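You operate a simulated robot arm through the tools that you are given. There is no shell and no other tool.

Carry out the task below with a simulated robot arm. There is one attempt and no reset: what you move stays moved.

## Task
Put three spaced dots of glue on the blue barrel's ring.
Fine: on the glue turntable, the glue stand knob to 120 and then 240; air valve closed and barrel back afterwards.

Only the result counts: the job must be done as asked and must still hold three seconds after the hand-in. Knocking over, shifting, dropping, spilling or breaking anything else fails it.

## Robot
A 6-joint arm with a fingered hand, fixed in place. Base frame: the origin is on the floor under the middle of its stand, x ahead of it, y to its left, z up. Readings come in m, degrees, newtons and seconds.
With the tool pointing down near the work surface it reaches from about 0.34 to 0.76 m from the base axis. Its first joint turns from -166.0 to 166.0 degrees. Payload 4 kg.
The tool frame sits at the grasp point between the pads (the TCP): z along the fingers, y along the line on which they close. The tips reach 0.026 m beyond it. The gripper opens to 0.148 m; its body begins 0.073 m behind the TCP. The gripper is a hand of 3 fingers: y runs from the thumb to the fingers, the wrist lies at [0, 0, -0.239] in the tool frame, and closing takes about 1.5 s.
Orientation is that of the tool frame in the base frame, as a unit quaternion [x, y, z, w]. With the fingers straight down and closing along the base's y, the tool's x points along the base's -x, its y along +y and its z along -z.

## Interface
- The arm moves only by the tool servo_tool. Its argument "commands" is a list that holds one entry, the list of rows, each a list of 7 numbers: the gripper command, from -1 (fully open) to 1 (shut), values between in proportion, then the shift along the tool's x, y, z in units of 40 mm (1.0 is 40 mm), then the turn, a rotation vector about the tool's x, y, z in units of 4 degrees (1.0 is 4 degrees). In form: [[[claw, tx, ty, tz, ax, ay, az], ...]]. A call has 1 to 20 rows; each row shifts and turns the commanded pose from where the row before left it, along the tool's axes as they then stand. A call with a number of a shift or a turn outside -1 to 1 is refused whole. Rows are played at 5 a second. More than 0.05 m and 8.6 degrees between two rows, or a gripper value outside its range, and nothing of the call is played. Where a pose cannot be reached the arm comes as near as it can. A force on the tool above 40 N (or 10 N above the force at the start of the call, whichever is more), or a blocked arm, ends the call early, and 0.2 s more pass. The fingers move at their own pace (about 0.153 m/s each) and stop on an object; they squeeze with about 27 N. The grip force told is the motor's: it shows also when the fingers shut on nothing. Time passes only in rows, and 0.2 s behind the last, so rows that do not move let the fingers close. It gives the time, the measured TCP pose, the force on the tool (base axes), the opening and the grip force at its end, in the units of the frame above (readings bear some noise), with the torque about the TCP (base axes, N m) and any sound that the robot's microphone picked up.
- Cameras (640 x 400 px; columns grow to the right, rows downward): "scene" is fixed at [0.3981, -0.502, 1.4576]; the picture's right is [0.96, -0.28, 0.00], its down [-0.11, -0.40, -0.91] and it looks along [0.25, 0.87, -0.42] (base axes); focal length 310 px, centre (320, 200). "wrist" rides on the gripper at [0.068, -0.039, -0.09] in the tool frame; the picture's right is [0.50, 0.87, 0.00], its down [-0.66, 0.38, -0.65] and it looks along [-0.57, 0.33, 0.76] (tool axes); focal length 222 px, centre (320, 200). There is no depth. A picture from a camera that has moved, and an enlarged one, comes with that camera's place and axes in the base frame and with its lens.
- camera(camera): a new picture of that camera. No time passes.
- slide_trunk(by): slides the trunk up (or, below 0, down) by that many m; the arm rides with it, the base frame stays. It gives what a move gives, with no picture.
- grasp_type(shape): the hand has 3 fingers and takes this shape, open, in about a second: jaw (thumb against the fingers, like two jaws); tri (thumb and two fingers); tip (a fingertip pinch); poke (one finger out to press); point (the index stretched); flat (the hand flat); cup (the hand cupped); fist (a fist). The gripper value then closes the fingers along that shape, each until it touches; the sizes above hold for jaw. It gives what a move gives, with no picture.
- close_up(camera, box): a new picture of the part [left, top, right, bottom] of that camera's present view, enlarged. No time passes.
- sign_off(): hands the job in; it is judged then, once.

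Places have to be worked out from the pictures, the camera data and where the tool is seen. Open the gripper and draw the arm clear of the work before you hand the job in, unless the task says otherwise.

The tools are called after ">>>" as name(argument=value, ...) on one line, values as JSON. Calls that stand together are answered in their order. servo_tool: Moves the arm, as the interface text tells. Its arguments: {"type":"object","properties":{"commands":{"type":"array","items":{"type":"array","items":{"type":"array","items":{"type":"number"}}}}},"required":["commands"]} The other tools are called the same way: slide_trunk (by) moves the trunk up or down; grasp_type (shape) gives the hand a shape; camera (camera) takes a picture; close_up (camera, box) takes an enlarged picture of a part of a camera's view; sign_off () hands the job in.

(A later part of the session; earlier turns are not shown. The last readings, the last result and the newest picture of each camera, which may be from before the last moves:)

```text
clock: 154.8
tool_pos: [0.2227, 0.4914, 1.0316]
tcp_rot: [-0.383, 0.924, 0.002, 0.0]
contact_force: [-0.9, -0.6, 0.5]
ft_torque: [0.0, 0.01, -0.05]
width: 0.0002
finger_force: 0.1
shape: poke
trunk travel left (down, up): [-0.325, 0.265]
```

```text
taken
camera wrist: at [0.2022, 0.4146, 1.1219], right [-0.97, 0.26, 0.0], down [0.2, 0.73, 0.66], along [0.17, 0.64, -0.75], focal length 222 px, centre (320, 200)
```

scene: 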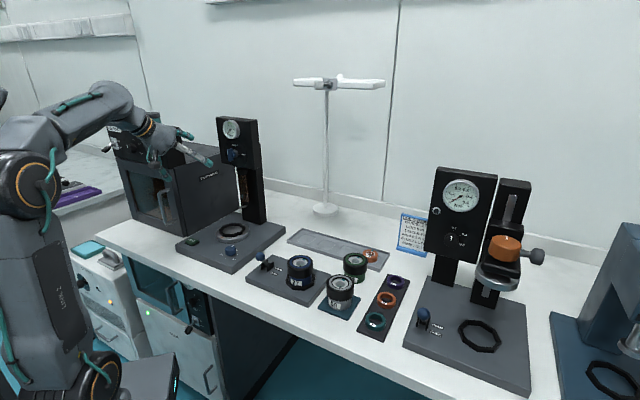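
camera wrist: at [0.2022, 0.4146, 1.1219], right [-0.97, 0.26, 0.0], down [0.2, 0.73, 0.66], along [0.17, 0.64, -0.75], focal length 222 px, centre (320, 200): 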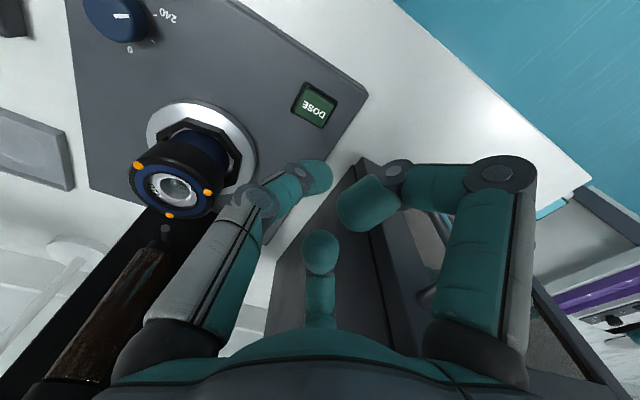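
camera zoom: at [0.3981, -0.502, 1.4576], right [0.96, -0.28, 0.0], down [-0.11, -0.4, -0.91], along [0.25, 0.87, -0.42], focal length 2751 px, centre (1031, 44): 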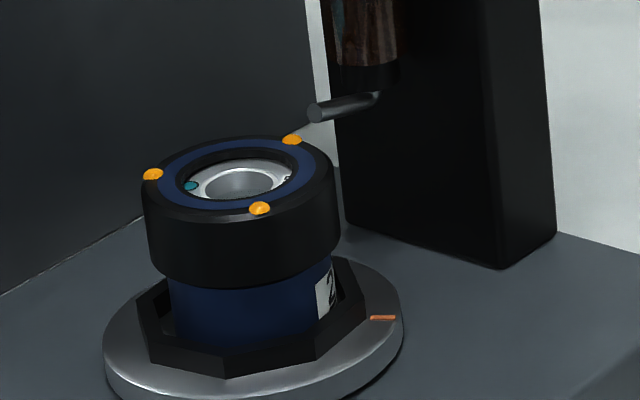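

Three evenly spaced dots on the ring. Next I close the air valve: I move in front of the panel, take the jaw shape and level the hand.

>>> servo_tool(commands=[[[-1, 0, -0.5625, -0.844, 0, 0, 0], [-1, 0, -0.5625, -0.844, 0, 0, 0], [-1, 0, -0.5625, -0.844, 0, 0, 0], [-1, 0, -0.5625, -0.844, 0, 0, 0], [-1, 0, 0, 0, 0, 0, 0]]])

>>> grasp_type(shape="jaw")

>>> servo_tool(commands=[[[0, 0, 0, 0, 0, -1, 0], [0, 0, 0, 0, 0, -1, 0], [0, 0, 0, 0, 0, -1, 0], [0, 0, 0, 0, 0, -1, 0], [0, 0, 0, 0, 0, -1, 0], [0, 0, 0, 0, 0, -1, 0], [0, 0, 0, 0, 0, -1, 0], [0, 0, 0, 0, 0, -1, 0], [0, 0, 0, 0, 0, -1, 0], [0, 0, 0, 0, 0, -1, 0], [0, 0, 0, 0, 0, -1, 0], [0, 0, 0, 0, 0, -1, 0], [0, 0, 0, 0, 0, -1, 0], [0, 0, 0, 0, 0, -1, 0], [0, 0, 0, 0, 0, -1, 0], [0, 0, 0, 0, 0, -1, 0], [0, 0, 0, 0, 0, -1, 0], [0, 0, 0, 0, 0, -1, 0], [0, 0, 0, 0, 0, -1, 0], [0, 0, 0, 0, 0, -1, 0]]])

>>> servo_tool(commands=[[[0, 0, 0, 0, 0, -1, 0], [0, 0, 0, 0, 0, -1, 0], [0, 0, 0, 0, 0, -0.5, 0], [0, 0, 0, 0, 0, 0, 0]]])

```text
clock: 156.0
tool_pos: [0.2846, 0.4265, 1.1615]
tcp_rot: [-0.383, 0.924, 0.004, 0.002]
contact_force: [-0.5, -0.7, -0.5]
ft_torque: [0.02, -0.01, 0.0]
width: 0.0
finger_force: 0.1
shape: poke
out of reach, approached as far as the arm can: row 4
trunk travel left (down, up): [-0.325, 0.265]
```

```text
clock: 156.9
tool_pos: [0.2834, 0.427, 1.1615]
tcp_rot: [-0.382, 0.924, 0.004, 0.003]
contact_force: [-0.9, -0.2, 0.2]
ft_torque: [0.02, 0.02, 0.0]
width: 0.1482
finger_force: 0.0
shape: jaw
trunk travel left (down, up): [-0.325, 0.265]
```

```text
clock: 161.1
tool_pos: [0.2856, 0.4249, 1.1616]
tcp_rot: [-0.292, 0.707, 0.248, 0.594]
contact_force: [0.2, -1.3, -0.2]
ft_torque: [0.0, -0.02, -0.03]
width: 0.0744
finger_force: 0.1
shape: jaw
trunk travel left (down, up): [-0.325, 0.265]
```

```text
clock: 162.1
tool_pos: [0.2846, 0.4255, 1.1621]
tcp_rot: [-0.269, 0.652, 0.272, 0.654]
contact_force: [0.7, 0.2, 0.5]
ft_torque: [0.03, 0.03, 0.01]
width: 0.0746
finger_force: 0.1
shape: jaw
trunk travel left (down, up): [-0.325, 0.265]
```

Level in front of the valve. I roll 90° so the thumb is at the bottom, the paddle now being horizontal.

>>> servo_tool(commands=[[[0, -0.1, 0, 0, 0, 0, 0], [0, 0, 0, 0, 0, 0, 1], [0, 0, 0, 0, 0, 0, 1], [0, 0, 0, 0, 0, 0, 1], [0, 0, 0, 0, 0, 0, 1], [0, 0, 0, 0, 0, 0, 1], [0, 0, 0, 0, 0, 0, 1], [0, 0, 0, 0, 0, 0, 1], [0, 0, 0, 0, 0, 0, 1], [0, 0, 0, 0, 0, 0, 1], [0, 0, 0, 0, 0, 0, 1], [0, 0, 0, 0, 0, 0, 1], [0, 0, 0, 0, 0, 0, 1], [0, 0, 0, 0, 0, 0, 1], [0, 0, 0, 0, 0, 0, 1], [0, 0, 0, 0, 0, 0, 1], [0, 0, 0, 0, 0, 0, 1], [0, 0, 0, 0, 0, 0, 1], [0, 0, 0, 0, 0, 0, 1], [0, 0, 0, 0, 0, 0, 1]]])

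>>> servo_tool(commands=[[[0, 0, 0, 0, 0, 0, 1], [0, 0, 0, 0, 0, 0, 1], [0, 0, 0, 0, 0, 0, 1], [0, 0, 0, 0, 0, 0, 0.5], [0, 0, 0, 0, 0, 0, 0]]])

>>> close_up(camera="wrist", box=[240, 40, 400, 160])

>>> close_up(camera="scene", box=[190, 100, 270, 180])

```text
clock: 166.3
tool_pos: [0.2858, 0.4255, 1.1672]
tcp_rot: [0.191, 0.68, 0.617, 0.348]
contact_force: [0.3, 0.6, 0.5]
ft_torque: [-0.03, -0.03, 0.01]
width: 0.0745
finger_force: 0.1
shape: jaw
trunk travel left (down, up): [-0.325, 0.265]
```

```text
clock: 167.5
tool_pos: [0.2855, 0.4244, 1.1672]
tcp_rot: [0.271, 0.652, 0.655, 0.27]
contact_force: [0.1, -0.2, -0.4]
ft_torque: [0.0, 0.01, 0.0]
width: 0.0742
finger_force: 0.0
shape: jaw
trunk travel left (down, up): [-0.325, 0.265]
```

```text
3.33 times, centred on (320, 100) of wrist
camera zoom: at [0.1735, 0.408, 1.128], right [-0.35, 0.35, 0.87], down [0.0, -0.93, 0.37], along [0.94, 0.13, 0.33], focal length 740 px, centre (320, 533)
```

zoom: 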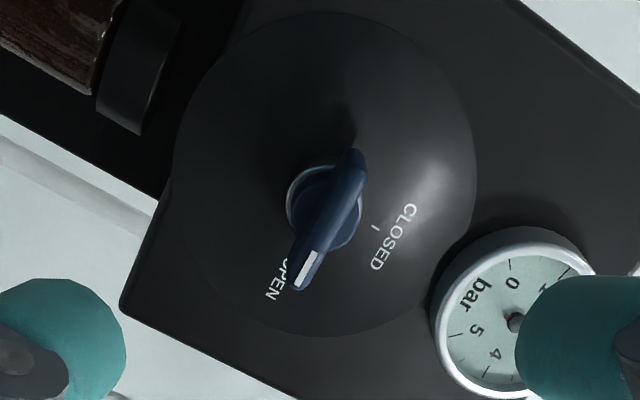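

```text
5.00 times, centred on (230, 140) of scene
camera zoom: at [0.3981, -0.502, 1.4576], right [0.96, -0.28, 0.0], down [-0.11, -0.4, -0.91], along [0.25, 0.87, -0.42], focal length 1548 px, centre (770, 500)
```

zoom: 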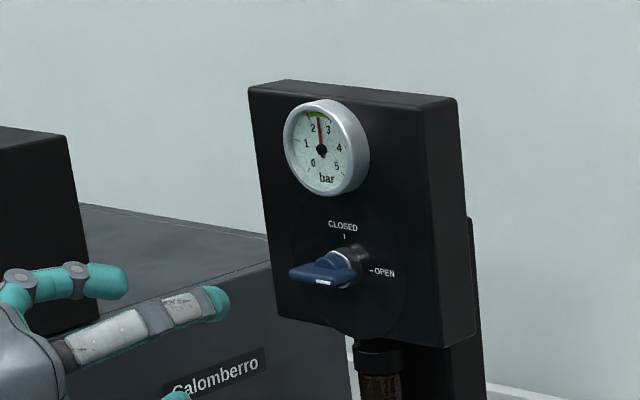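

The paddle is within 2 mm of the tool axis. I advance and check before the final approach.

>>> servo_tool(commands=[[[0, 0.04, -0.02, 0, 0, 0, 0], [0, 0, 0, 0.8, 0, 0, 0], [0, 0, 0, 0.8, 0, 0, 0], [0, 0, 0, 0.8, 0, 0, 0], [0, 0, 0, 0, 0, 0, 0]]])

>>> close_up(camera="wrist", box=[200, 80, 440, 260])

>>> close_up(camera="scene", box=[190, 110, 270, 180])

```text
clock: 168.7
tool_pos: [0.3519, 0.4952, 1.1653]
tcp_rot: [0.272, 0.652, 0.655, 0.27]
contact_force: [-0.2, 0.8, 0.8]
ft_torque: [-0.01, -0.01, 0.02]
width: 0.0742
finger_force: 0.0
shape: jaw
trunk travel left (down, up): [-0.325, 0.265]
```

```text
2.22 times, centred on (320, 170) of wrist
camera zoom: at [0.2408, 0.4792, 1.1269], right [-0.35, 0.35, 0.87], down [0.0, -0.93, 0.37], along [0.94, 0.13, 0.33], focal length 494 px, centre (320, 267)
```

zoom: 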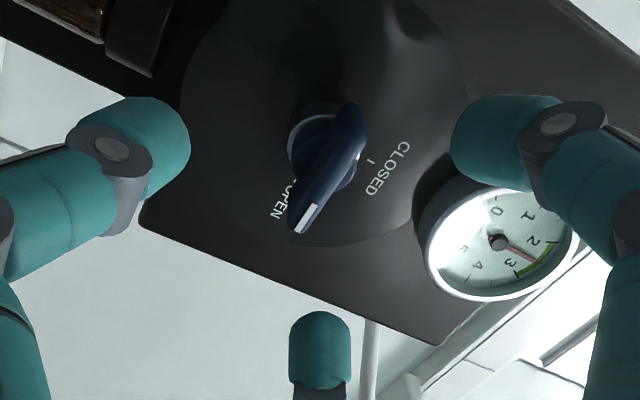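

```text
5.71 times, centred on (230, 145) of scene
camera zoom: at [0.3981, -0.502, 1.4576], right [0.96, -0.28, 0.0], down [-0.11, -0.4, -0.91], along [0.25, 0.87, -0.42], focal length 1769 px, centre (834, 514)
```

zoom: 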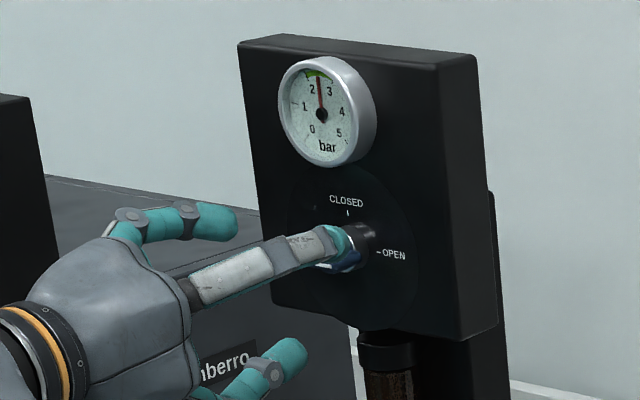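

Centred within 2 mm. I go in to grasp depth and close on the paddle.

>>> servo_tool(commands=[[[0, 0, 0.02, 0.31, 0, 0, 0], [0, 0, 0, 0.31, 0, 0, 0], [0, 0, 0, 0.31, 0, 0, 0], [0.3, 0, 0, 0, 0, 0, 0], [0.6, 0, 0, 0, 0, 0, 0], [0.8, 0, 0, 0, 0, 0, 0], [1, 0, 0, 0, 0, 0, 0], [1, 0, 0, 0, 0, 0, 0], [1, 0, 0, 0, 0, 0, 0]]])

>>> close_up(camera="wrist", box=[200, 80, 440, 260])

>>> close_up(camera="scene", box=[190, 110, 270, 180])

```text
clock: 170.7
tool_pos: [0.3781, 0.5211, 1.1672]
tcp_rot: [0.271, 0.651, 0.655, 0.27]
contact_force: [3.7, 5.6, 5.9]
ft_torque: [0.03, -0.05, -0.01]
width: 0.0069
finger_force: 27.3
shape: jaw
trunk travel left (down, up): [-0.325, 0.265]
```

```text
2.22 times, centred on (320, 170) of wrist
camera zoom: at [0.2667, 0.5043, 1.1282], right [-0.35, 0.35, 0.87], down [0.0, -0.93, 0.37], along [0.94, 0.13, 0.33], focal length 494 px, centre (320, 267)
```

zoom: 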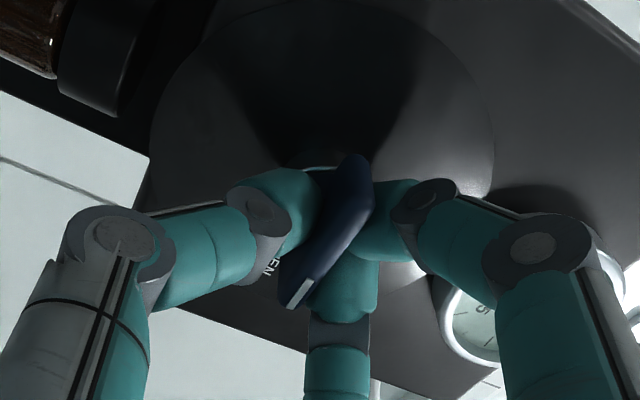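

```text
5.71 times, centred on (230, 145) of scene
camera zoom: at [0.3981, -0.502, 1.4576], right [0.96, -0.28, 0.0], down [-0.11, -0.4, -0.91], along [0.25, 0.87, -0.42], focal length 1769 px, centre (834, 514)
```

zoom: 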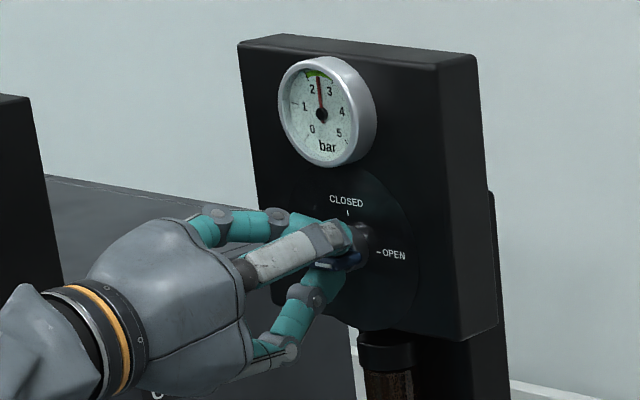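

The paddle is held with thumb below and two fingers above. I turn it back counter-clockwise, 44° first.

>>> servo_tool(commands=[[[1, 0, 0, 0, 0, 0, -1], [1, 0, 0, 0, 0, 0, -1], [1, 0, 0, 0, 0, 0, -1], [1, 0, 0, 0, 0, 0, -1], [1, 0, 0, 0, 0, 0, -1], [1, 0, 0, 0, 0, 0, -1], [1, 0, 0, 0, 0, 0, -1], [1, 0, 0, 0, 0, 0, -1], [1, 0, 0, 0, 0, 0, -1], [1, 0, 0, 0, 0, 0, -1], [1, 0, 0, 0, 0, 0, -1]]])

>>> close_up(camera="wrist", box=[200, 80, 440, 260])

>>> close_up(camera="scene", box=[190, 110, 270, 180])

```text
clock: 173.1
tool_pos: [0.3796, 0.5211, 1.1669]
tcp_rot: [0.008, 0.706, 0.505, 0.495]
contact_force: [5.2, 2.7, 0.3]
ft_torque: [-0.02, 0.06, -0.05]
width: 0.0065
finger_force: 27.1
shape: jaw
trunk travel left (down, up): [-0.325, 0.265]
```

```text
2.22 times, centred on (320, 170) of wrist
camera zoom: at [0.2995, 0.4714, 1.0921], right [-0.68, 0.68, 0.28], down [-0.32, -0.61, 0.73], along [0.66, 0.41, 0.63], focal length 494 px, centre (320, 267)
```

zoom: 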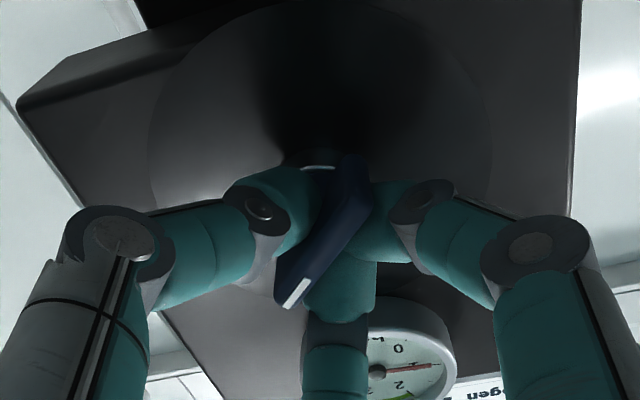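

```text
5.71 times, centred on (230, 145) of scene
camera zoom: at [0.3981, -0.502, 1.4576], right [0.96, -0.28, 0.0], down [-0.11, -0.4, -0.91], along [0.25, 0.87, -0.42], focal length 1769 px, centre (834, 514)
```

zoom: 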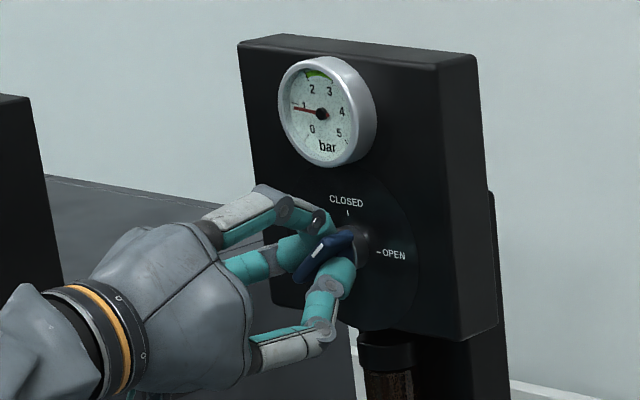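

The paddle follows and the gauge is already dropping. I turn the remaining 46°.

>>> servo_tool(commands=[[[1, 0, 0, 0, 0, 0, -1], [1, 0, 0, 0, 0, 0, -1], [1, 0, 0, 0, 0, 0, -1], [1, 0, 0, 0, 0, 0, -1], [1, 0, 0, 0, 0, 0, -1], [1, 0, 0, 0, 0, 0, -1], [1, 0, 0, 0, 0, 0, -1], [1, 0, 0, 0, 0, 0, -1], [1, 0, 0, 0, 0, 0, -1], [1, 0, 0, 0, 0, 0, -1], [1, 0, 0, 0, 0, 0, -1], [1, 0, 0, 0, 0, 0, -0.5], [1, 0, 0, 0, 0, 0, 0]]])

>>> close_up(camera="wrist", box=[200, 80, 440, 260])

>>> close_up(camera="scene", box=[190, 110, 270, 180])

```text
clock: 175.9
tool_pos: [0.3787, 0.52, 1.167]
tcp_rot: [-0.269, 0.653, 0.271, 0.654]
contact_force: [6.2, -0.4, 2.1]
ft_torque: [0.01, 0.0, -0.18]
width: 0.006
finger_force: 27.3
shape: jaw
trunk travel left (down, up): [-0.325, 0.265]
```

```text
2.22 times, centred on (320, 170) of wrist
camera zoom: at [0.3424, 0.4283, 1.0994], right [-0.61, 0.61, -0.5], down [-0.73, -0.2, 0.65], along [0.3, 0.76, 0.57], focal length 494 px, centre (320, 267)
```

zoom: 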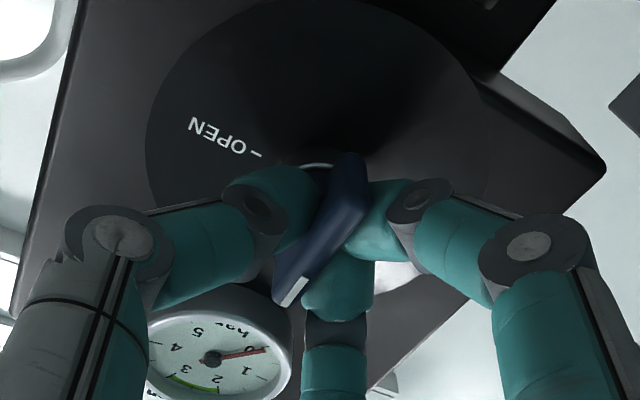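

```text
5.71 times, centred on (230, 145) of scene
camera zoom: at [0.3981, -0.502, 1.4576], right [0.96, -0.28, 0.0], down [-0.11, -0.4, -0.91], along [0.25, 0.87, -0.42], focal length 1769 px, centre (834, 514)
```

zoom: 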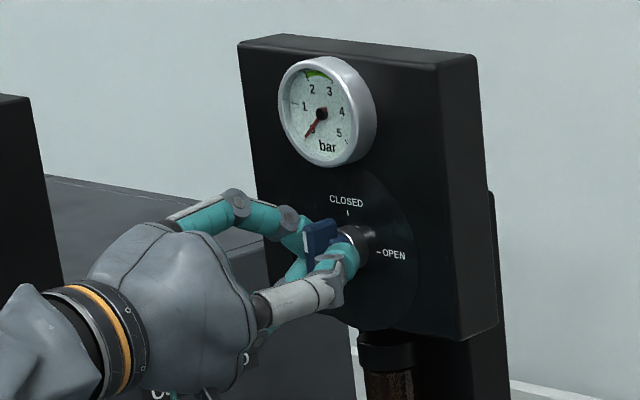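

The gauge reads 0 and the paddle is upright at CLOSED. I release just enough and back straight out.

>>> servo_tool(commands=[[[0.8, 0, 0, 0, 0, 0, 0], [0.6, 0, 0, 0, 0, 0, 0], [0.4, 0, 0, 0, 0, 0, 0], [0.35, 0, 0, 0, 0, 0, 0], [0.35, 0, 0, -0.3, 0, 0, 0], [0.35, 0, 0, -0.5, 0, 0, 0], [0.35, 0, 0, -0.8, 0, 0, 0], [0.35, 0, 0, -0.8, 0, 0, 0], [0.35, 0, 0, -0.8, 0, 0, 0], [0, 0, 0, 0, 0, 0, 0]]])

>>> close_up(camera="scene", box=[200, 110, 270, 170])

>>> close_up(camera="wrist", box=[200, 0, 440, 180])

```text
clock: 178.1
tool_pos: [0.287, 0.4316, 1.1668]
tcp_rot: [-0.27, 0.652, 0.273, 0.654]
contact_force: [0.0, -0.4, -0.1]
ft_torque: [0.0, -0.03, -0.02]
width: 0.0735
finger_force: 0.1
shape: jaw
trunk travel left (down, up): [-0.325, 0.265]
```

```text
6.67 times, centred on (235, 140) of scene
camera zoom: at [0.3981, -0.502, 1.4576], right [0.96, -0.28, 0.0], down [-0.11, -0.4, -0.91], along [0.25, 0.87, -0.42], focal length 2063 px, centre (887, 600)
```

zoom: 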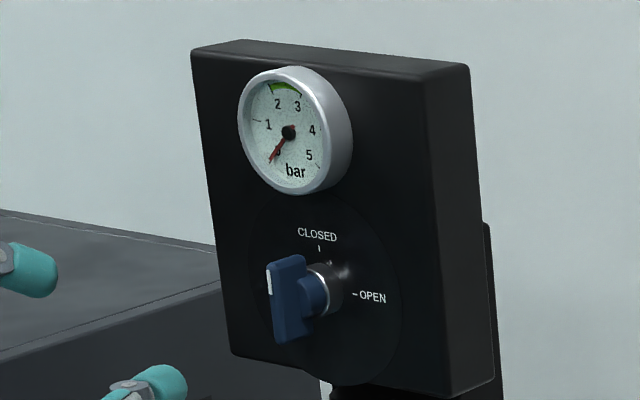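

```text
2.22 times, centred on (320, 90) of wrist
camera zoom: at [0.2507, 0.3396, 1.0993], right [-0.61, 0.61, -0.5], down [-0.73, -0.2, 0.65], along [0.3, 0.76, 0.57], focal length 494 px, centre (320, 444)
```

zoom: 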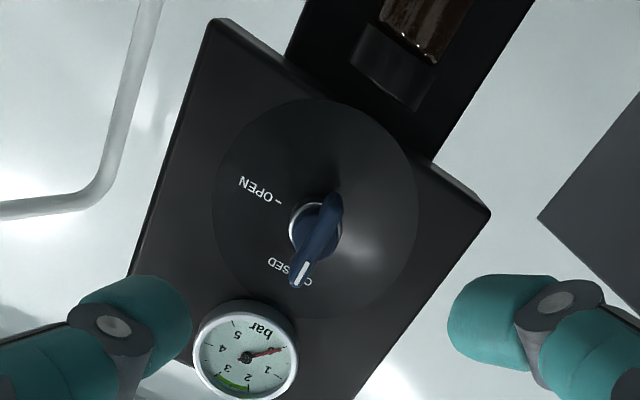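

The valve is shut again with the gauge at 0. Now for the barrel: I tilt the hand back to 19°, roll so the fingers fall midway between the glue dots, and lower in front of the turntable.

>>> servo_tool(commands=[[[-0.4, 0, 0, 0, 0, 1, 0], [-0.4, 0, 0, 0, 0, 1, 0], [-0.4, 0, 0, 0, 0, 1, 0], [-0.4, 0, 0, 0, 0, 1, 0], [-0.4, 0, 0, 0, 0, 1, 0], [-0.4, 0, 0, 0, 0, 1, 0], [-0.4, 0, 0, 0, 0, 1, 0], [-0.4, 0, 0, 0, 0, 1, 0], [-0.4, 0, 0, 0, 0, 1, 0], [-0.4, 0, 0, 0, 0, 1, 0], [-0.4, 0, 0, 0, 0, 1, 0], [-0.4, 0, 0, 0, 0, 1, 0], [-0.4, 0, 0, 0, 0, 1, 0], [-0.4, 0, 0, 0, 0, 1, 0], [-0.4, 0, 0, 0, 0, 1, 0], [-0.4, 0, 0, 0, 0, 1, 0], [-0.4, 0, 0, 0, 0, 1, 0], [-0.4, 0, 0, 0, 0, 0.8, 0], [-0.4, 0, 0, 0, 0, 0, 0]]])

>>> servo_tool(commands=[[[-0.4, 0, 0, 0, 0, 0, -1], [-0.4, 0, 0, 0, 0, 0, -1], [-0.4, 0, 0, 0, 0, 0, -1], [-0.4, 0, 0, 0, 0, 0, -1], [-0.4, 0, 0, 0, 0, 0, -1], [-0.4, 0, 0, 0, 0, 0, -1], [-0.4, 0, 0, 0, 0, 0, -1], [-0.4, 0, 0, 0, 0, 0, -0.5], [-0.4, 0.1774, 0.085, 0.762, 0, 0, 0], [-0.4, 0.1774, 0.085, 0.762, 0, 0, 0], [-0.4, 0.1774, 0.085, 0.762, 0, 0, 0], [-0.4, 0.1774, 0.085, 0.762, 0, 0, 0], [-0.4, 0.1774, 0.085, 0.762, 0, 0, 0], [-0.4, 0, 0, 0, 0, 0, 0]]])

>>> camera(camera="wrist")

>>> close_up(camera="scene", box=[170, 170, 290, 260])

```text
clock: 182.1
tool_pos: [0.2884, 0.4303, 1.167]
tcp_rot: [-0.376, 0.912, 0.064, 0.151]
contact_force: [0.3, 0.0, 0.0]
ft_torque: [0.0, -0.02, 0.01]
width: 0.1033
finger_force: 0.0
shape: jaw
trunk travel left (down, up): [-0.325, 0.265]
```

```text
clock: 185.1
tool_pos: [0.2979, 0.4369, 1.0106]
tcp_rot: [-0.6, 0.783, 0.023, 0.164]
contact_force: [0.0, 0.1, 0.3]
ft_torque: [0.01, 0.03, 0.02]
width: 0.103
finger_force: 0.0
shape: jaw
trunk travel left (down, up): [-0.325, 0.265]
```

```text
taken
camera wrist: at [0.3, 0.3413, 1.084], right [-0.93, -0.22, -0.28], down [-0.36, 0.56, 0.74], along [-0.01, 0.79, -0.61], focal length 222 px, centre (320, 200)
```

wrist: 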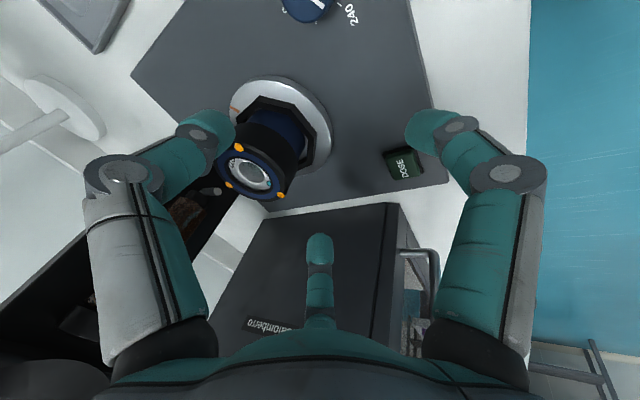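

```text
4.44 times, centred on (230, 215) of scene
camera zoom: at [0.3981, -0.502, 1.4576], right [0.96, -0.28, 0.0], down [-0.11, -0.4, -0.91], along [0.25, 0.87, -0.42], focal length 1376 px, centre (720, 133)
```

zoom: 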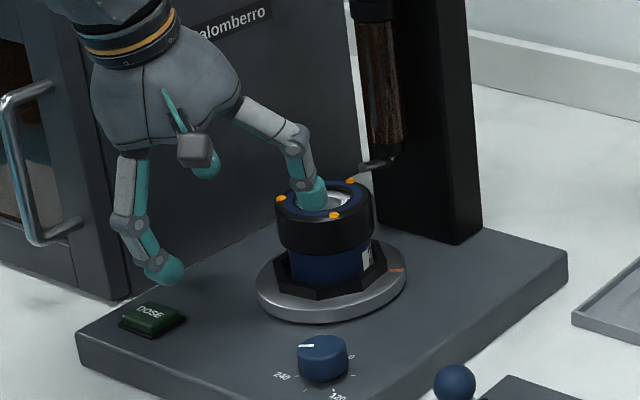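

The fingers are set between the dots. I enlarge the wrist view to measure the barrel's present centre.

>>> close_up(camera="wrist", box=[190, 60, 350, 220])

>>> close_up(camera="scene", box=[216, 200, 264, 242])

```text
2.50 times, centred on (270, 140) of wrist
camera zoom: at [0.3, 0.3413, 1.084], right [-0.93, -0.22, -0.28], down [-0.36, 0.56, 0.74], along [-0.01, 0.79, -0.61], focal length 555 px, centre (445, 350)
```

zoom: 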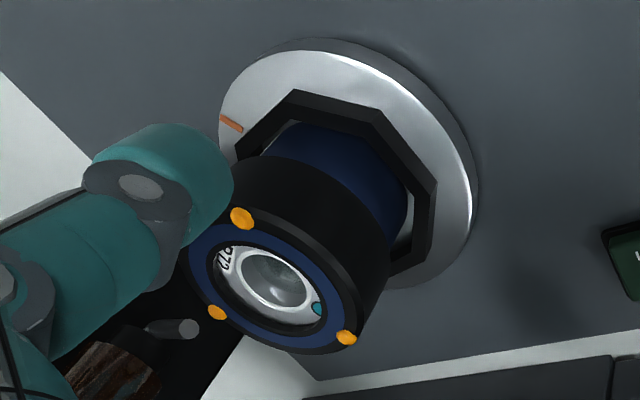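

```text
9.52 times, centred on (240, 221) of scene
camera zoom: at [0.3981, -0.502, 1.4576], right [0.96, -0.28, 0.0], down [-0.11, -0.4, -0.91], along [0.25, 0.87, -0.42], focal length 2948 px, centre (1082, 0)
```

zoom: 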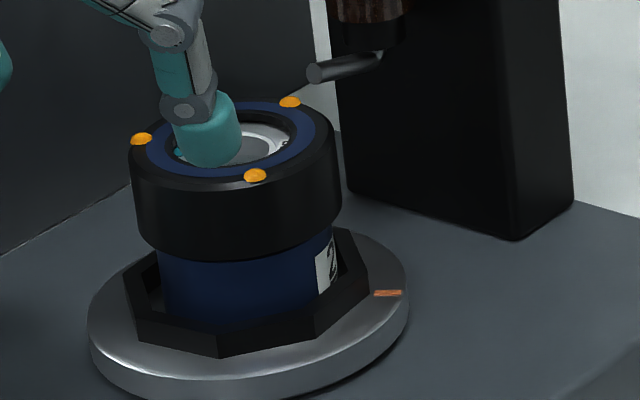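

The three dots give the barrel's centre near (0.366, 0.511), and the fingers fall between them. I move back over the barrel at safe height and re-measure from closer.

>>> servo_tool(commands=[[[-0.4, -0.623, -0.341, 0.242, 0, 0, 0], [-0.4, -0.623, -0.341, 0.242, 0, 0, 0], [-0.4, -0.623, -0.341, 0.242, 0, 0, 0], [-0.4, 0, 0, 0, 0, 0, 0]]])

>>> camera(camera="wrist")

>>> close_up(camera="wrist", box=[240, 70, 400, 210])

>>> close_up(camera="scene", box=[210, 190, 270, 240])

```text
clock: 186.1
tool_pos: [0.3614, 0.502, 1.0112]
tcp_rot: [-0.6, 0.783, 0.022, 0.164]
contact_force: [0.6, -0.1, 0.6]
ft_torque: [0.02, 0.01, 0.01]
width: 0.1031
finger_force: 0.0
shape: jaw
trunk travel left (down, up): [-0.325, 0.265]
```

```text
taken
camera wrist: at [0.3623, 0.4066, 1.0842], right [-0.93, -0.22, -0.28], down [-0.36, 0.56, 0.74], along [-0.01, 0.79, -0.61], focal length 222 px, centre (320, 200)
```

wrist: 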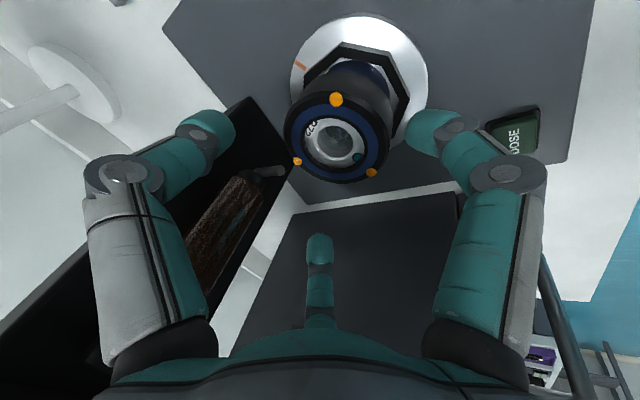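

```text
2.86 times, centred on (320, 140) of wrist
camera zoom: at [0.3623, 0.4066, 1.0842], right [-0.93, -0.22, -0.28], down [-0.36, 0.56, 0.74], along [-0.01, 0.79, -0.61], focal length 635 px, centre (320, 371)
```

zoom: 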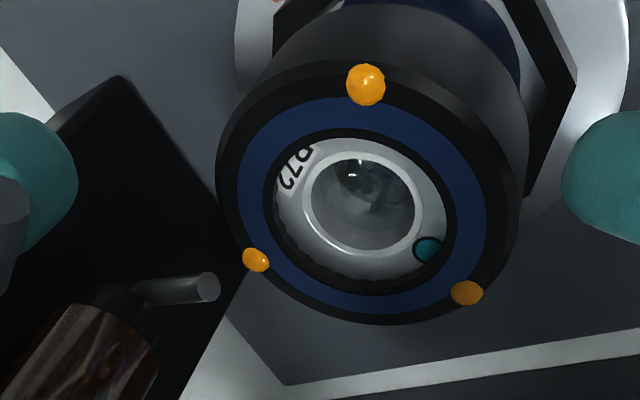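

```text
8.00 times, centred on (240, 215) of scene
camera zoom: at [0.3981, -0.502, 1.4576], right [0.96, -0.28, 0.0], down [-0.11, -0.4, -0.91], along [0.25, 0.87, -0.42], focal length 2476 px, centre (960, 80)
```

zoom: 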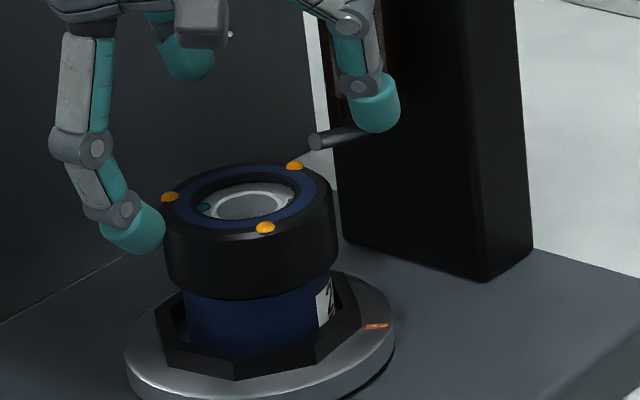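

The barrel centre is about 6 mm behind and 2 mm left of the TCP. I correct for that and descend to the same grasp height as before, z≈0.9585.

>>> servo_tool(commands=[[[-0.4, -0.131, -0.0325, 0.044, 0, 0, 0], [-0.4, 0.092, 0.053, 0.312, 0, 0, 0], [-0.4, 0.092, 0.053, 0.312, 0, 0, 0], [-0.4, 0.092, 0.053, 0.312, 0, 0, 0], [-0.4, 0.092, 0.053, 0.312, 0, 0, 0], [-0.4, 0, 0, 0, 0, 0, 0]]])

>>> camera(camera="wrist")

>>> close_up(camera="scene", box=[216, 200, 264, 242])

```text
clock: 187.5
tool_pos: [0.3629, 0.5075, 0.9566]
tcp_rot: [-0.599, 0.783, 0.023, 0.164]
contact_force: [0.8, -0.1, -0.5]
ft_torque: [0.0, -0.03, 0.0]
width: 0.1032
finger_force: 0.0
shape: jaw
trunk travel left (down, up): [-0.325, 0.265]
```

```text
taken
camera wrist: at [0.3642, 0.412, 1.0295], right [-0.93, -0.22, -0.28], down [-0.36, 0.56, 0.74], along [-0.01, 0.79, -0.61], focal length 222 px, centre (320, 200)
```

wrist: 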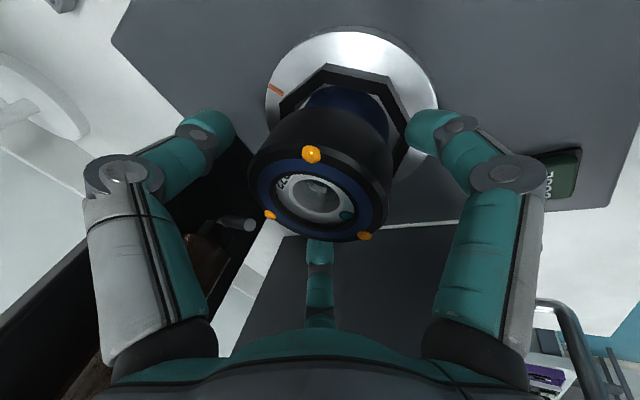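

```text
9.52 times, centred on (240, 221) of scene
camera zoom: at [0.3981, -0.502, 1.4576], right [0.96, -0.28, 0.0], down [-0.11, -0.4, -0.91], along [0.25, 0.87, -0.42], focal length 2948 px, centre (1082, 0)
```

zoom: 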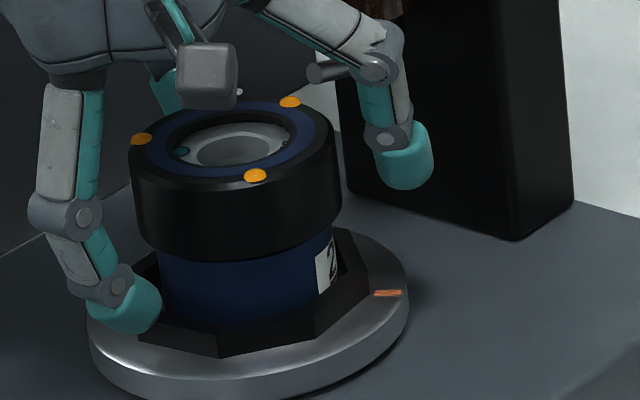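

The fingers straddle the barrel, clear of the dots. I close on it.

>>> servo_tool(commands=[[[-0.2, 0, 0, 0, 0, 0, 0], [-0.05, 0, 0, 0, 0, 0, 0], [0.1, 0, 0, 0, 0, 0, 0], [0.3, 0, 0, 0, 0, 0, 0], [1, 0, 0, 0, 0, 0, 0], [1, 0, 0, 0, 0, 0, 0], [1, 0, 0, 0, 0, 0, 0]]])

>>> camera(camera="wrist")

>>> close_up(camera="scene", box=[216, 200, 264, 242])

```text
clock: 189.1
tool_pos: [0.363, 0.5077, 0.9566]
tcp_rot: [-0.599, 0.783, 0.023, 0.164]
contact_force: [-0.3, -1.1, 2.5]
ft_torque: [-0.16, 0.11, 0.01]
width: 0.0621
finger_force: 27.0
shape: jaw
trunk travel left (down, up): [-0.325, 0.265]
```

```text
taken
camera wrist: at [0.3641, 0.4118, 1.0299], right [-0.93, -0.22, -0.28], down [-0.36, 0.56, 0.74], along [-0.01, 0.79, -0.61], focal length 222 px, centre (320, 200)
```

wrist: 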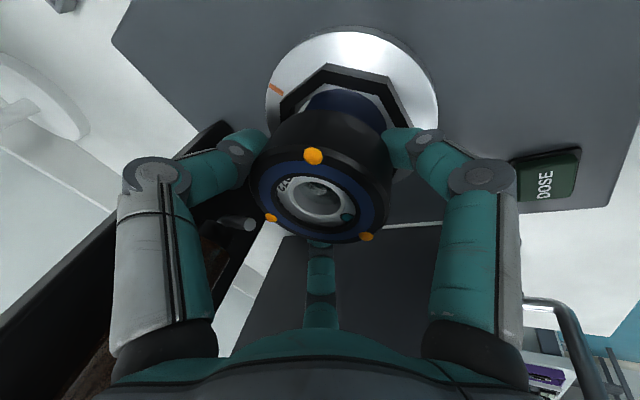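

```text
9.52 times, centred on (240, 221) of scene
camera zoom: at [0.3981, -0.502, 1.4576], right [0.96, -0.28, 0.0], down [-0.11, -0.4, -0.91], along [0.25, 0.87, -0.42], focal length 2948 px, centre (1082, 0)
```

zoom: 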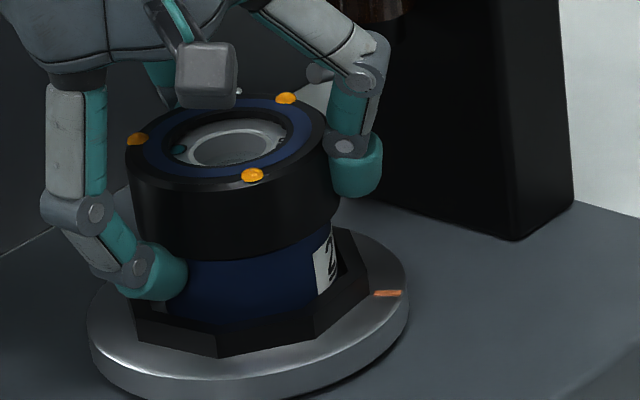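

Gripped as before. Since the rear dot passes close to the needle, I lift while easing the barrel slightly forwards inside the nest.

>>> servo_tool(commands=[[[1, 0.006, 0.0035, -0.134, 0, 0, 0], [1, 0.006, 0.0035, -0.134, 0, 0, 0], [1, 0, 0, 0, 0, 0, 0]]])

>>> close_up(camera="scene", box=[216, 200, 264, 242])

>>> close_up(camera="wrist", box=[200, 100, 420, 260])

```text
clock: 189.9
tool_pos: [0.3622, 0.5042, 0.967]
tcp_rot: [-0.6, 0.783, 0.023, 0.163]
contact_force: [0.0, -0.4, -3.5]
ft_torque: [0.03, 0.04, -0.02]
width: 0.0621
finger_force: 26.8
shape: jaw
trunk travel left (down, up): [-0.325, 0.265]
```

```text
9.52 times, centred on (240, 221) of scene
camera zoom: at [0.3981, -0.502, 1.4576], right [0.96, -0.28, 0.0], down [-0.11, -0.4, -0.91], along [0.25, 0.87, -0.42], focal length 2948 px, centre (1082, 0)
```

zoom: 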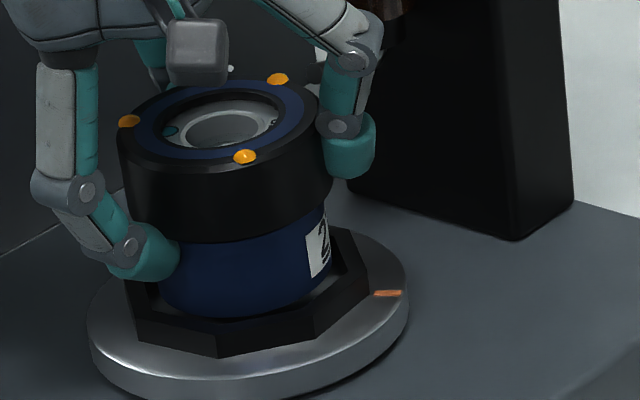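

```text
2.50 times, centred on (310, 180) of wrist
camera zoom: at [0.3625, 0.4095, 1.0394], right [-0.93, -0.22, -0.28], down [-0.36, 0.56, 0.74], along [-0.01, 0.79, -0.61], focal length 555 px, centre (345, 250)
```

zoom: 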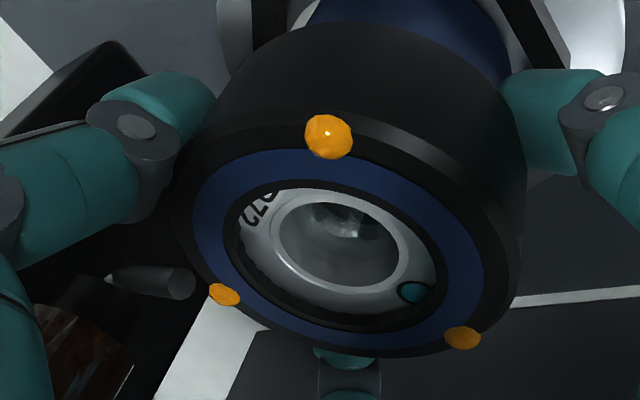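

There is about 10 mm between dot and needle. I keep lifting with a little forward motion, then draw forwards away from the needle.

>>> servo_tool(commands=[[[1, -0.015, -0.0085, -0.158, 0, 0, 0], [1, -0.015, -0.0085, -0.158, 0, 0, 0], [1, -0.042, -0.024, -0.142, 0, 0, 0], [1, 0, 0, 0, 0, 0, 0]]])

>>> close_up(camera="scene", box=[210, 190, 264, 242])

>>> close_up(camera="wrist", box=[200, 60, 420, 260])

```text
clock: 190.9
tool_pos: [0.3594, 0.5033, 0.9839]
tcp_rot: [-0.6, 0.783, 0.022, 0.163]
contact_force: [-0.4, 0.1, -3.1]
ft_torque: [0.05, -0.02, 0.04]
width: 0.062
finger_force: 26.8
shape: jaw
trunk travel left (down, up): [-0.325, 0.265]
```

```text
7.69 times, centred on (237, 216) of scene
camera zoom: at [0.3981, -0.502, 1.4576], right [0.96, -0.28, 0.0], down [-0.11, -0.4, -0.91], along [0.25, 0.87, -0.42], focal length 2381 px, centre (958, 77)
```

zoom: 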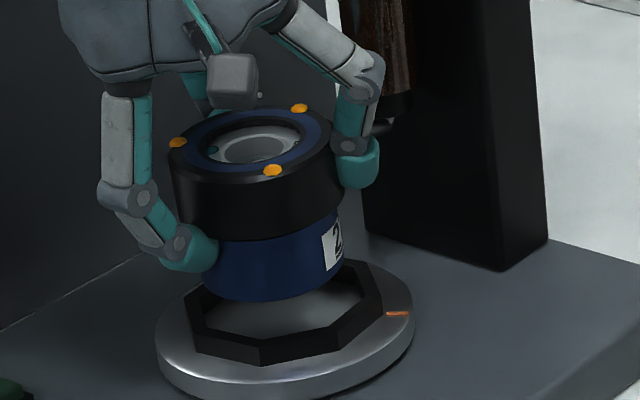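

```text
2.00 times, centred on (310, 160) of wrist
camera zoom: at [0.3602, 0.4068, 1.0573], right [-0.93, -0.22, -0.28], down [-0.36, 0.56, 0.74], along [-0.01, 0.79, -0.61], focal length 444 px, centre (340, 280)
```

zoom: 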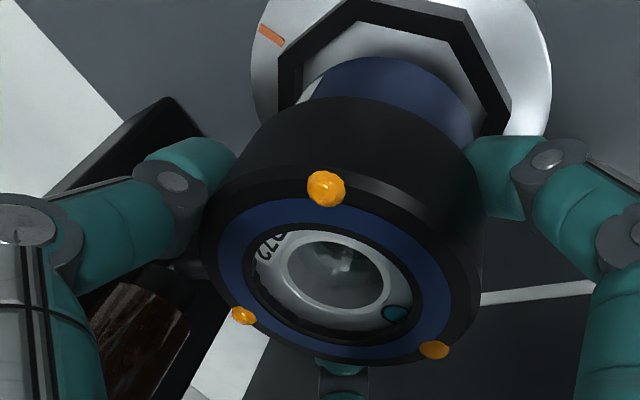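

The barrel is free of the nest and the dots are intact. I draw it forward, raise it and carry it right to above the hold nest.

>>> servo_tool(commands=[[[1, 0.5125, 0.296, -0.2015, 0, 0, 0], [1, 0.5125, 0.296, -0.2015, 0, 0, 0], [1, -0.1745, -0.1007, -0.5916, 0, 0, 0], [1, -0.1745, -0.1007, -0.5916, 0, 0, 0], [1, 0, 0, 0, 0, 0, 0]]])

>>> servo_tool(commands=[[[1, 0.35, -0.502, -0.018, 0, 0, 0], [1, 0.35, -0.502, -0.018, 0, 0, 0], [1, 0.35, -0.502, -0.018, 0, 0, 0], [1, 0.35, -0.502, -0.018, 0, 0, 0], [1, 0.35, -0.502, -0.018, 0, 0, 0], [1, 0.35, -0.502, -0.018, 0, 0, 0], [1, 0.35, -0.502, -0.018, 0, 0, 0], [1, 0.35, -0.502, -0.018, 0, 0, 0], [1, 0.35, -0.502, -0.018, 0, 0, 0], [1, 0.35, -0.502, -0.018, 0, 0, 0], [1, 0.35, -0.502, -0.018, 0, 0, 0], [1, 0.35, -0.502, -0.018, 0, 0, 0], [1, 0.35, -0.502, -0.018, 0, 0, 0], [1, 0.35, -0.502, -0.018, 0, 0, 0], [1, 0, 0, 0, 0, 0, 0]]])

>>> camera(camera="wrist")

>>> close_up(camera="scene", box=[240, 200, 350, 300])

```text
clock: 192.1
tool_pos: [0.3223, 0.4662, 1.0337]
tcp_rot: [-0.599, 0.783, 0.022, 0.164]
contact_force: [-0.7, 0.2, -2.7]
ft_torque: [0.0, -0.02, -0.01]
width: 0.0623
finger_force: 26.7
shape: jaw
trunk travel left (down, up): [-0.325, 0.265]
```

```text
clock: 195.3
tool_pos: [0.5442, 0.2013, 1.0341]
tcp_rot: [-0.6, 0.783, 0.023, 0.163]
contact_force: [0.5, -0.2, -1.8]
ft_torque: [0.0, -0.01, 0.01]
width: 0.0619
finger_force: 27.3
shape: jaw
trunk travel left (down, up): [-0.325, 0.265]
```

```text
taken
camera wrist: at [0.5453, 0.1064, 1.107], right [-0.93, -0.22, -0.28], down [-0.36, 0.56, 0.74], along [-0.01, 0.79, -0.61], focal length 222 px, centre (320, 200)
```

wrist: 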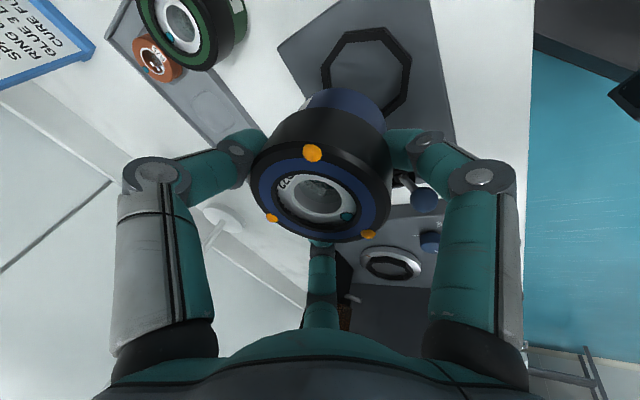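

```text
4.00 times, centred on (295, 250) of scene
camera zoom: at [0.3981, -0.502, 1.4576], right [0.96, -0.28, 0.0], down [-0.11, -0.4, -0.91], along [0.25, 0.87, -0.42], focal length 1238 px, centre (420, 0)
```

zoom: 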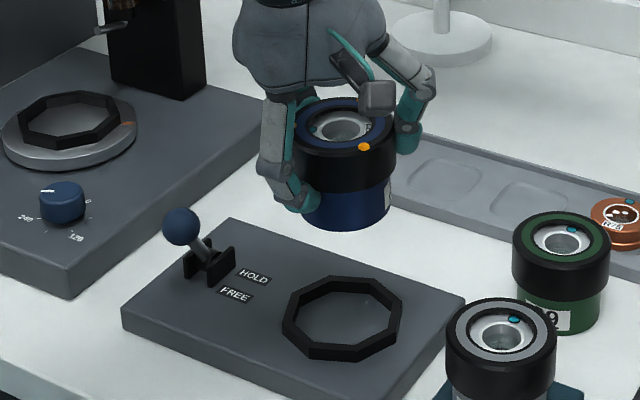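

The barrel hangs over the hold nest. I check its lean and the nest position with enlargements.

>>> close_up(camera="scene", box=[300, 220, 348, 262])

>>> close_up(camera="scene", box=[280, 240, 350, 300])

>>> close_up(camera="wrist", box=[240, 10, 440, 160])

```text
9.52 times, centred on (324, 241) of scene
camera zoom: at [0.3981, -0.502, 1.4576], right [0.96, -0.28, 0.0], down [-0.11, -0.4, -0.91], along [0.25, 0.87, -0.42], focal length 2948 px, centre (282, -190)
```

zoom: 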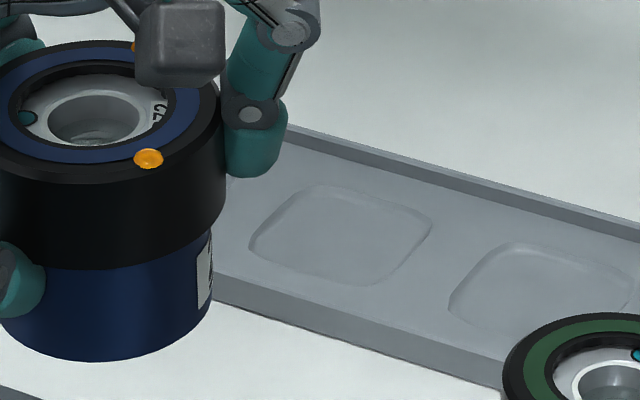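

```text
6.67 times, centred on (315, 270) of scene
camera zoom: at [0.3981, -0.502, 1.4576], right [0.96, -0.28, 0.0], down [-0.11, -0.4, -0.91], along [0.25, 0.87, -0.42], focal length 2063 px, centre (353, -267)
```

zoom: 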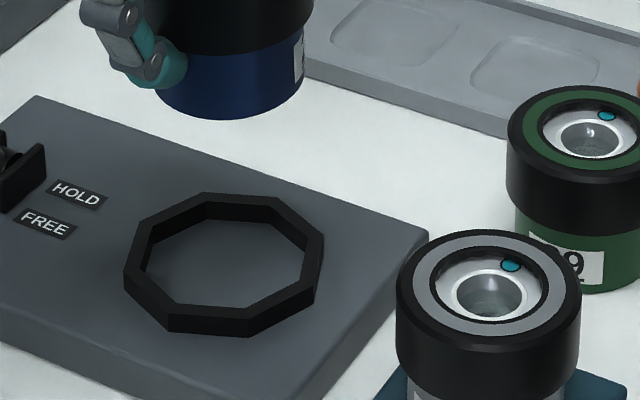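

```text
2.67 times, centred on (340, 85) of wrist
camera zoom: at [0.5453, 0.1064, 1.107], right [-0.93, -0.22, -0.28], down [-0.36, 0.56, 0.74], along [-0.01, 0.79, -0.61], focal length 592 px, centre (267, 507)
```

zoom: 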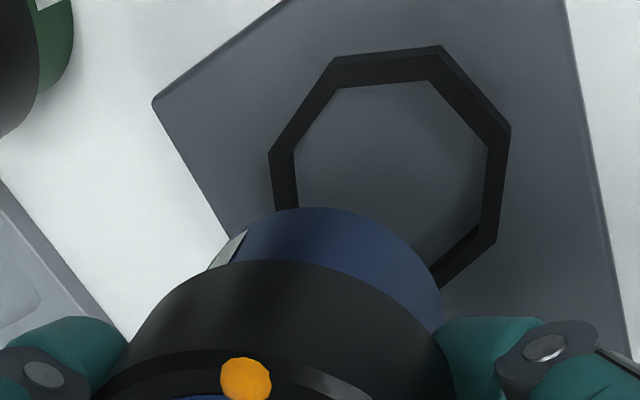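

Both views put the barrel about 2–3 mm too far right and back of the nest centre. I correct and lower to just above the nest rim.

>>> servo_tool(commands=[[[1, 0.01, 0.078, -0.016, 0, 0, 0], [1, 0.108, 0.0625, 0.367, 0, 0, 0], [1, 0.108, 0.0625, 0.367, 0, 0, 0], [1, 0.108, 0.0625, 0.367, 0, 0, 0], [1, 0.108, 0.0625, 0.367, 0, 0, 0], [1, 0, 0, 0, 0, 0, 0]]])

>>> close_up(camera="wrist", box=[240, 20, 440, 170])

>>> close_up(camera="scene", box=[275, 245, 335, 300])

```text
clock: 196.7
tool_pos: [0.54, 0.2032, 0.9714]
tcp_rot: [-0.599, 0.783, 0.022, 0.164]
contact_force: [0.0, -0.2, -1.3]
ft_torque: [0.02, 0.01, 0.0]
width: 0.0621
finger_force: 26.9
shape: jaw
trunk travel left (down, up): [-0.325, 0.265]
```

```text
2.67 times, centred on (340, 95) of wrist
camera zoom: at [0.5413, 0.1075, 1.0437], right [-0.93, -0.22, -0.28], down [-0.36, 0.56, 0.74], along [-0.01, 0.79, -0.61], focal length 592 px, centre (267, 480)
```

zoom: 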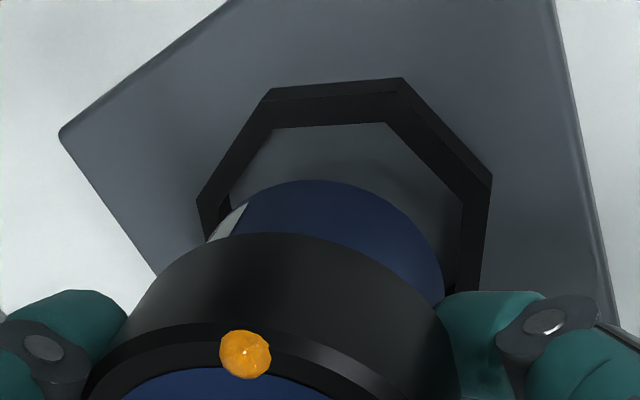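

```text
7.27 times, centred on (305, 272) of scene
camera zoom: at [0.3981, -0.502, 1.4576], right [0.96, -0.28, 0.0], down [-0.11, -0.4, -0.91], along [0.25, 0.87, -0.42], focal length 2251 px, centre (429, -327)
```

zoom: 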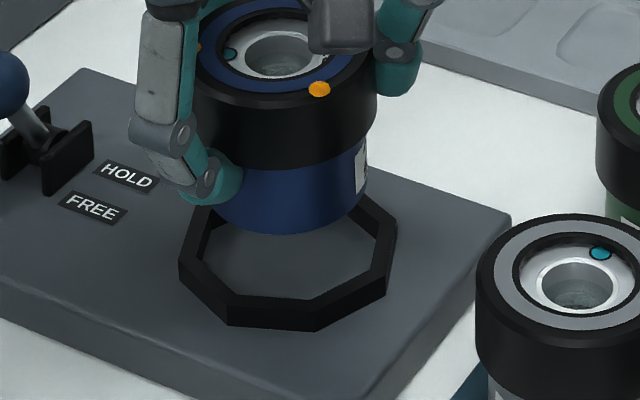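

The base needs about 3 mm further back. I correct and lower into the nest.

>>> servo_tool(commands=[[[1, -0.068, -0.01, 0.022, 0, 0, 0], [1, 0.0558, 0.0322, 0.189, 0, 0, 0], [1, 0.0558, 0.0322, 0.189, 0, 0, 0], [1, 0.0558, 0.0322, 0.189, 0, 0, 0], [1, 0, 0, 0, 0, 0, 0]]])

>>> close_up(camera="wrist", box=[240, 20, 440, 170])

>>> close_up(camera="scene", box=[275, 245, 335, 300])

```text
clock: 197.9
tool_pos: [0.5414, 0.2061, 0.9478]
tcp_rot: [-0.6, 0.783, 0.024, 0.163]
contact_force: [0.4, 0.1, -0.9]
ft_torque: [-0.01, -0.04, 0.01]
width: 0.062
finger_force: 26.9
shape: jaw
trunk travel left (down, up): [-0.325, 0.265]
```

```text
2.67 times, centred on (340, 95) of wrist
camera zoom: at [0.5426, 0.111, 1.0215], right [-0.93, -0.22, -0.28], down [-0.36, 0.56, 0.74], along [-0.01, 0.79, -0.61], focal length 592 px, centre (267, 480)
```

zoom: 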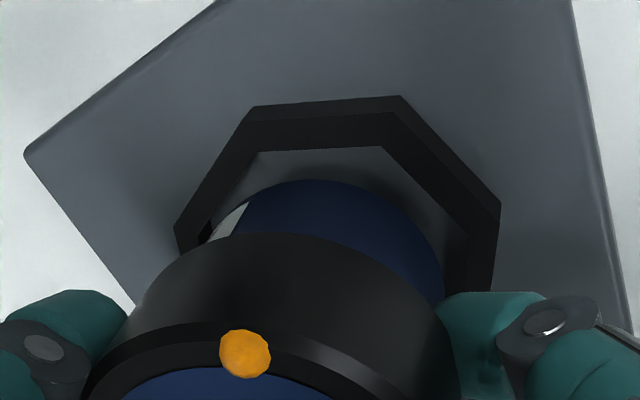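

```text
7.27 times, centred on (305, 272) of scene
camera zoom: at [0.3981, -0.502, 1.4576], right [0.96, -0.28, 0.0], down [-0.11, -0.4, -0.91], along [0.25, 0.87, -0.42], focal length 2251 px, centre (429, -327)
```

zoom: 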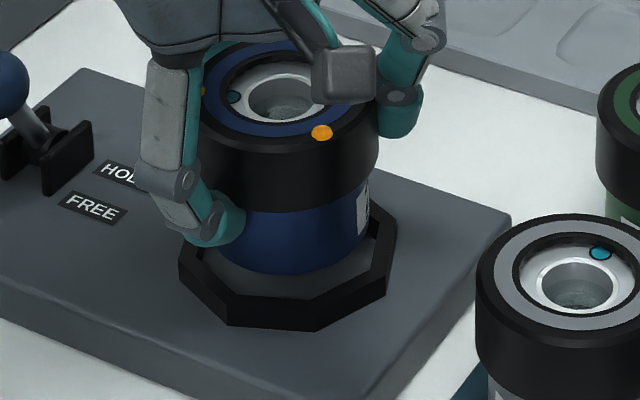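

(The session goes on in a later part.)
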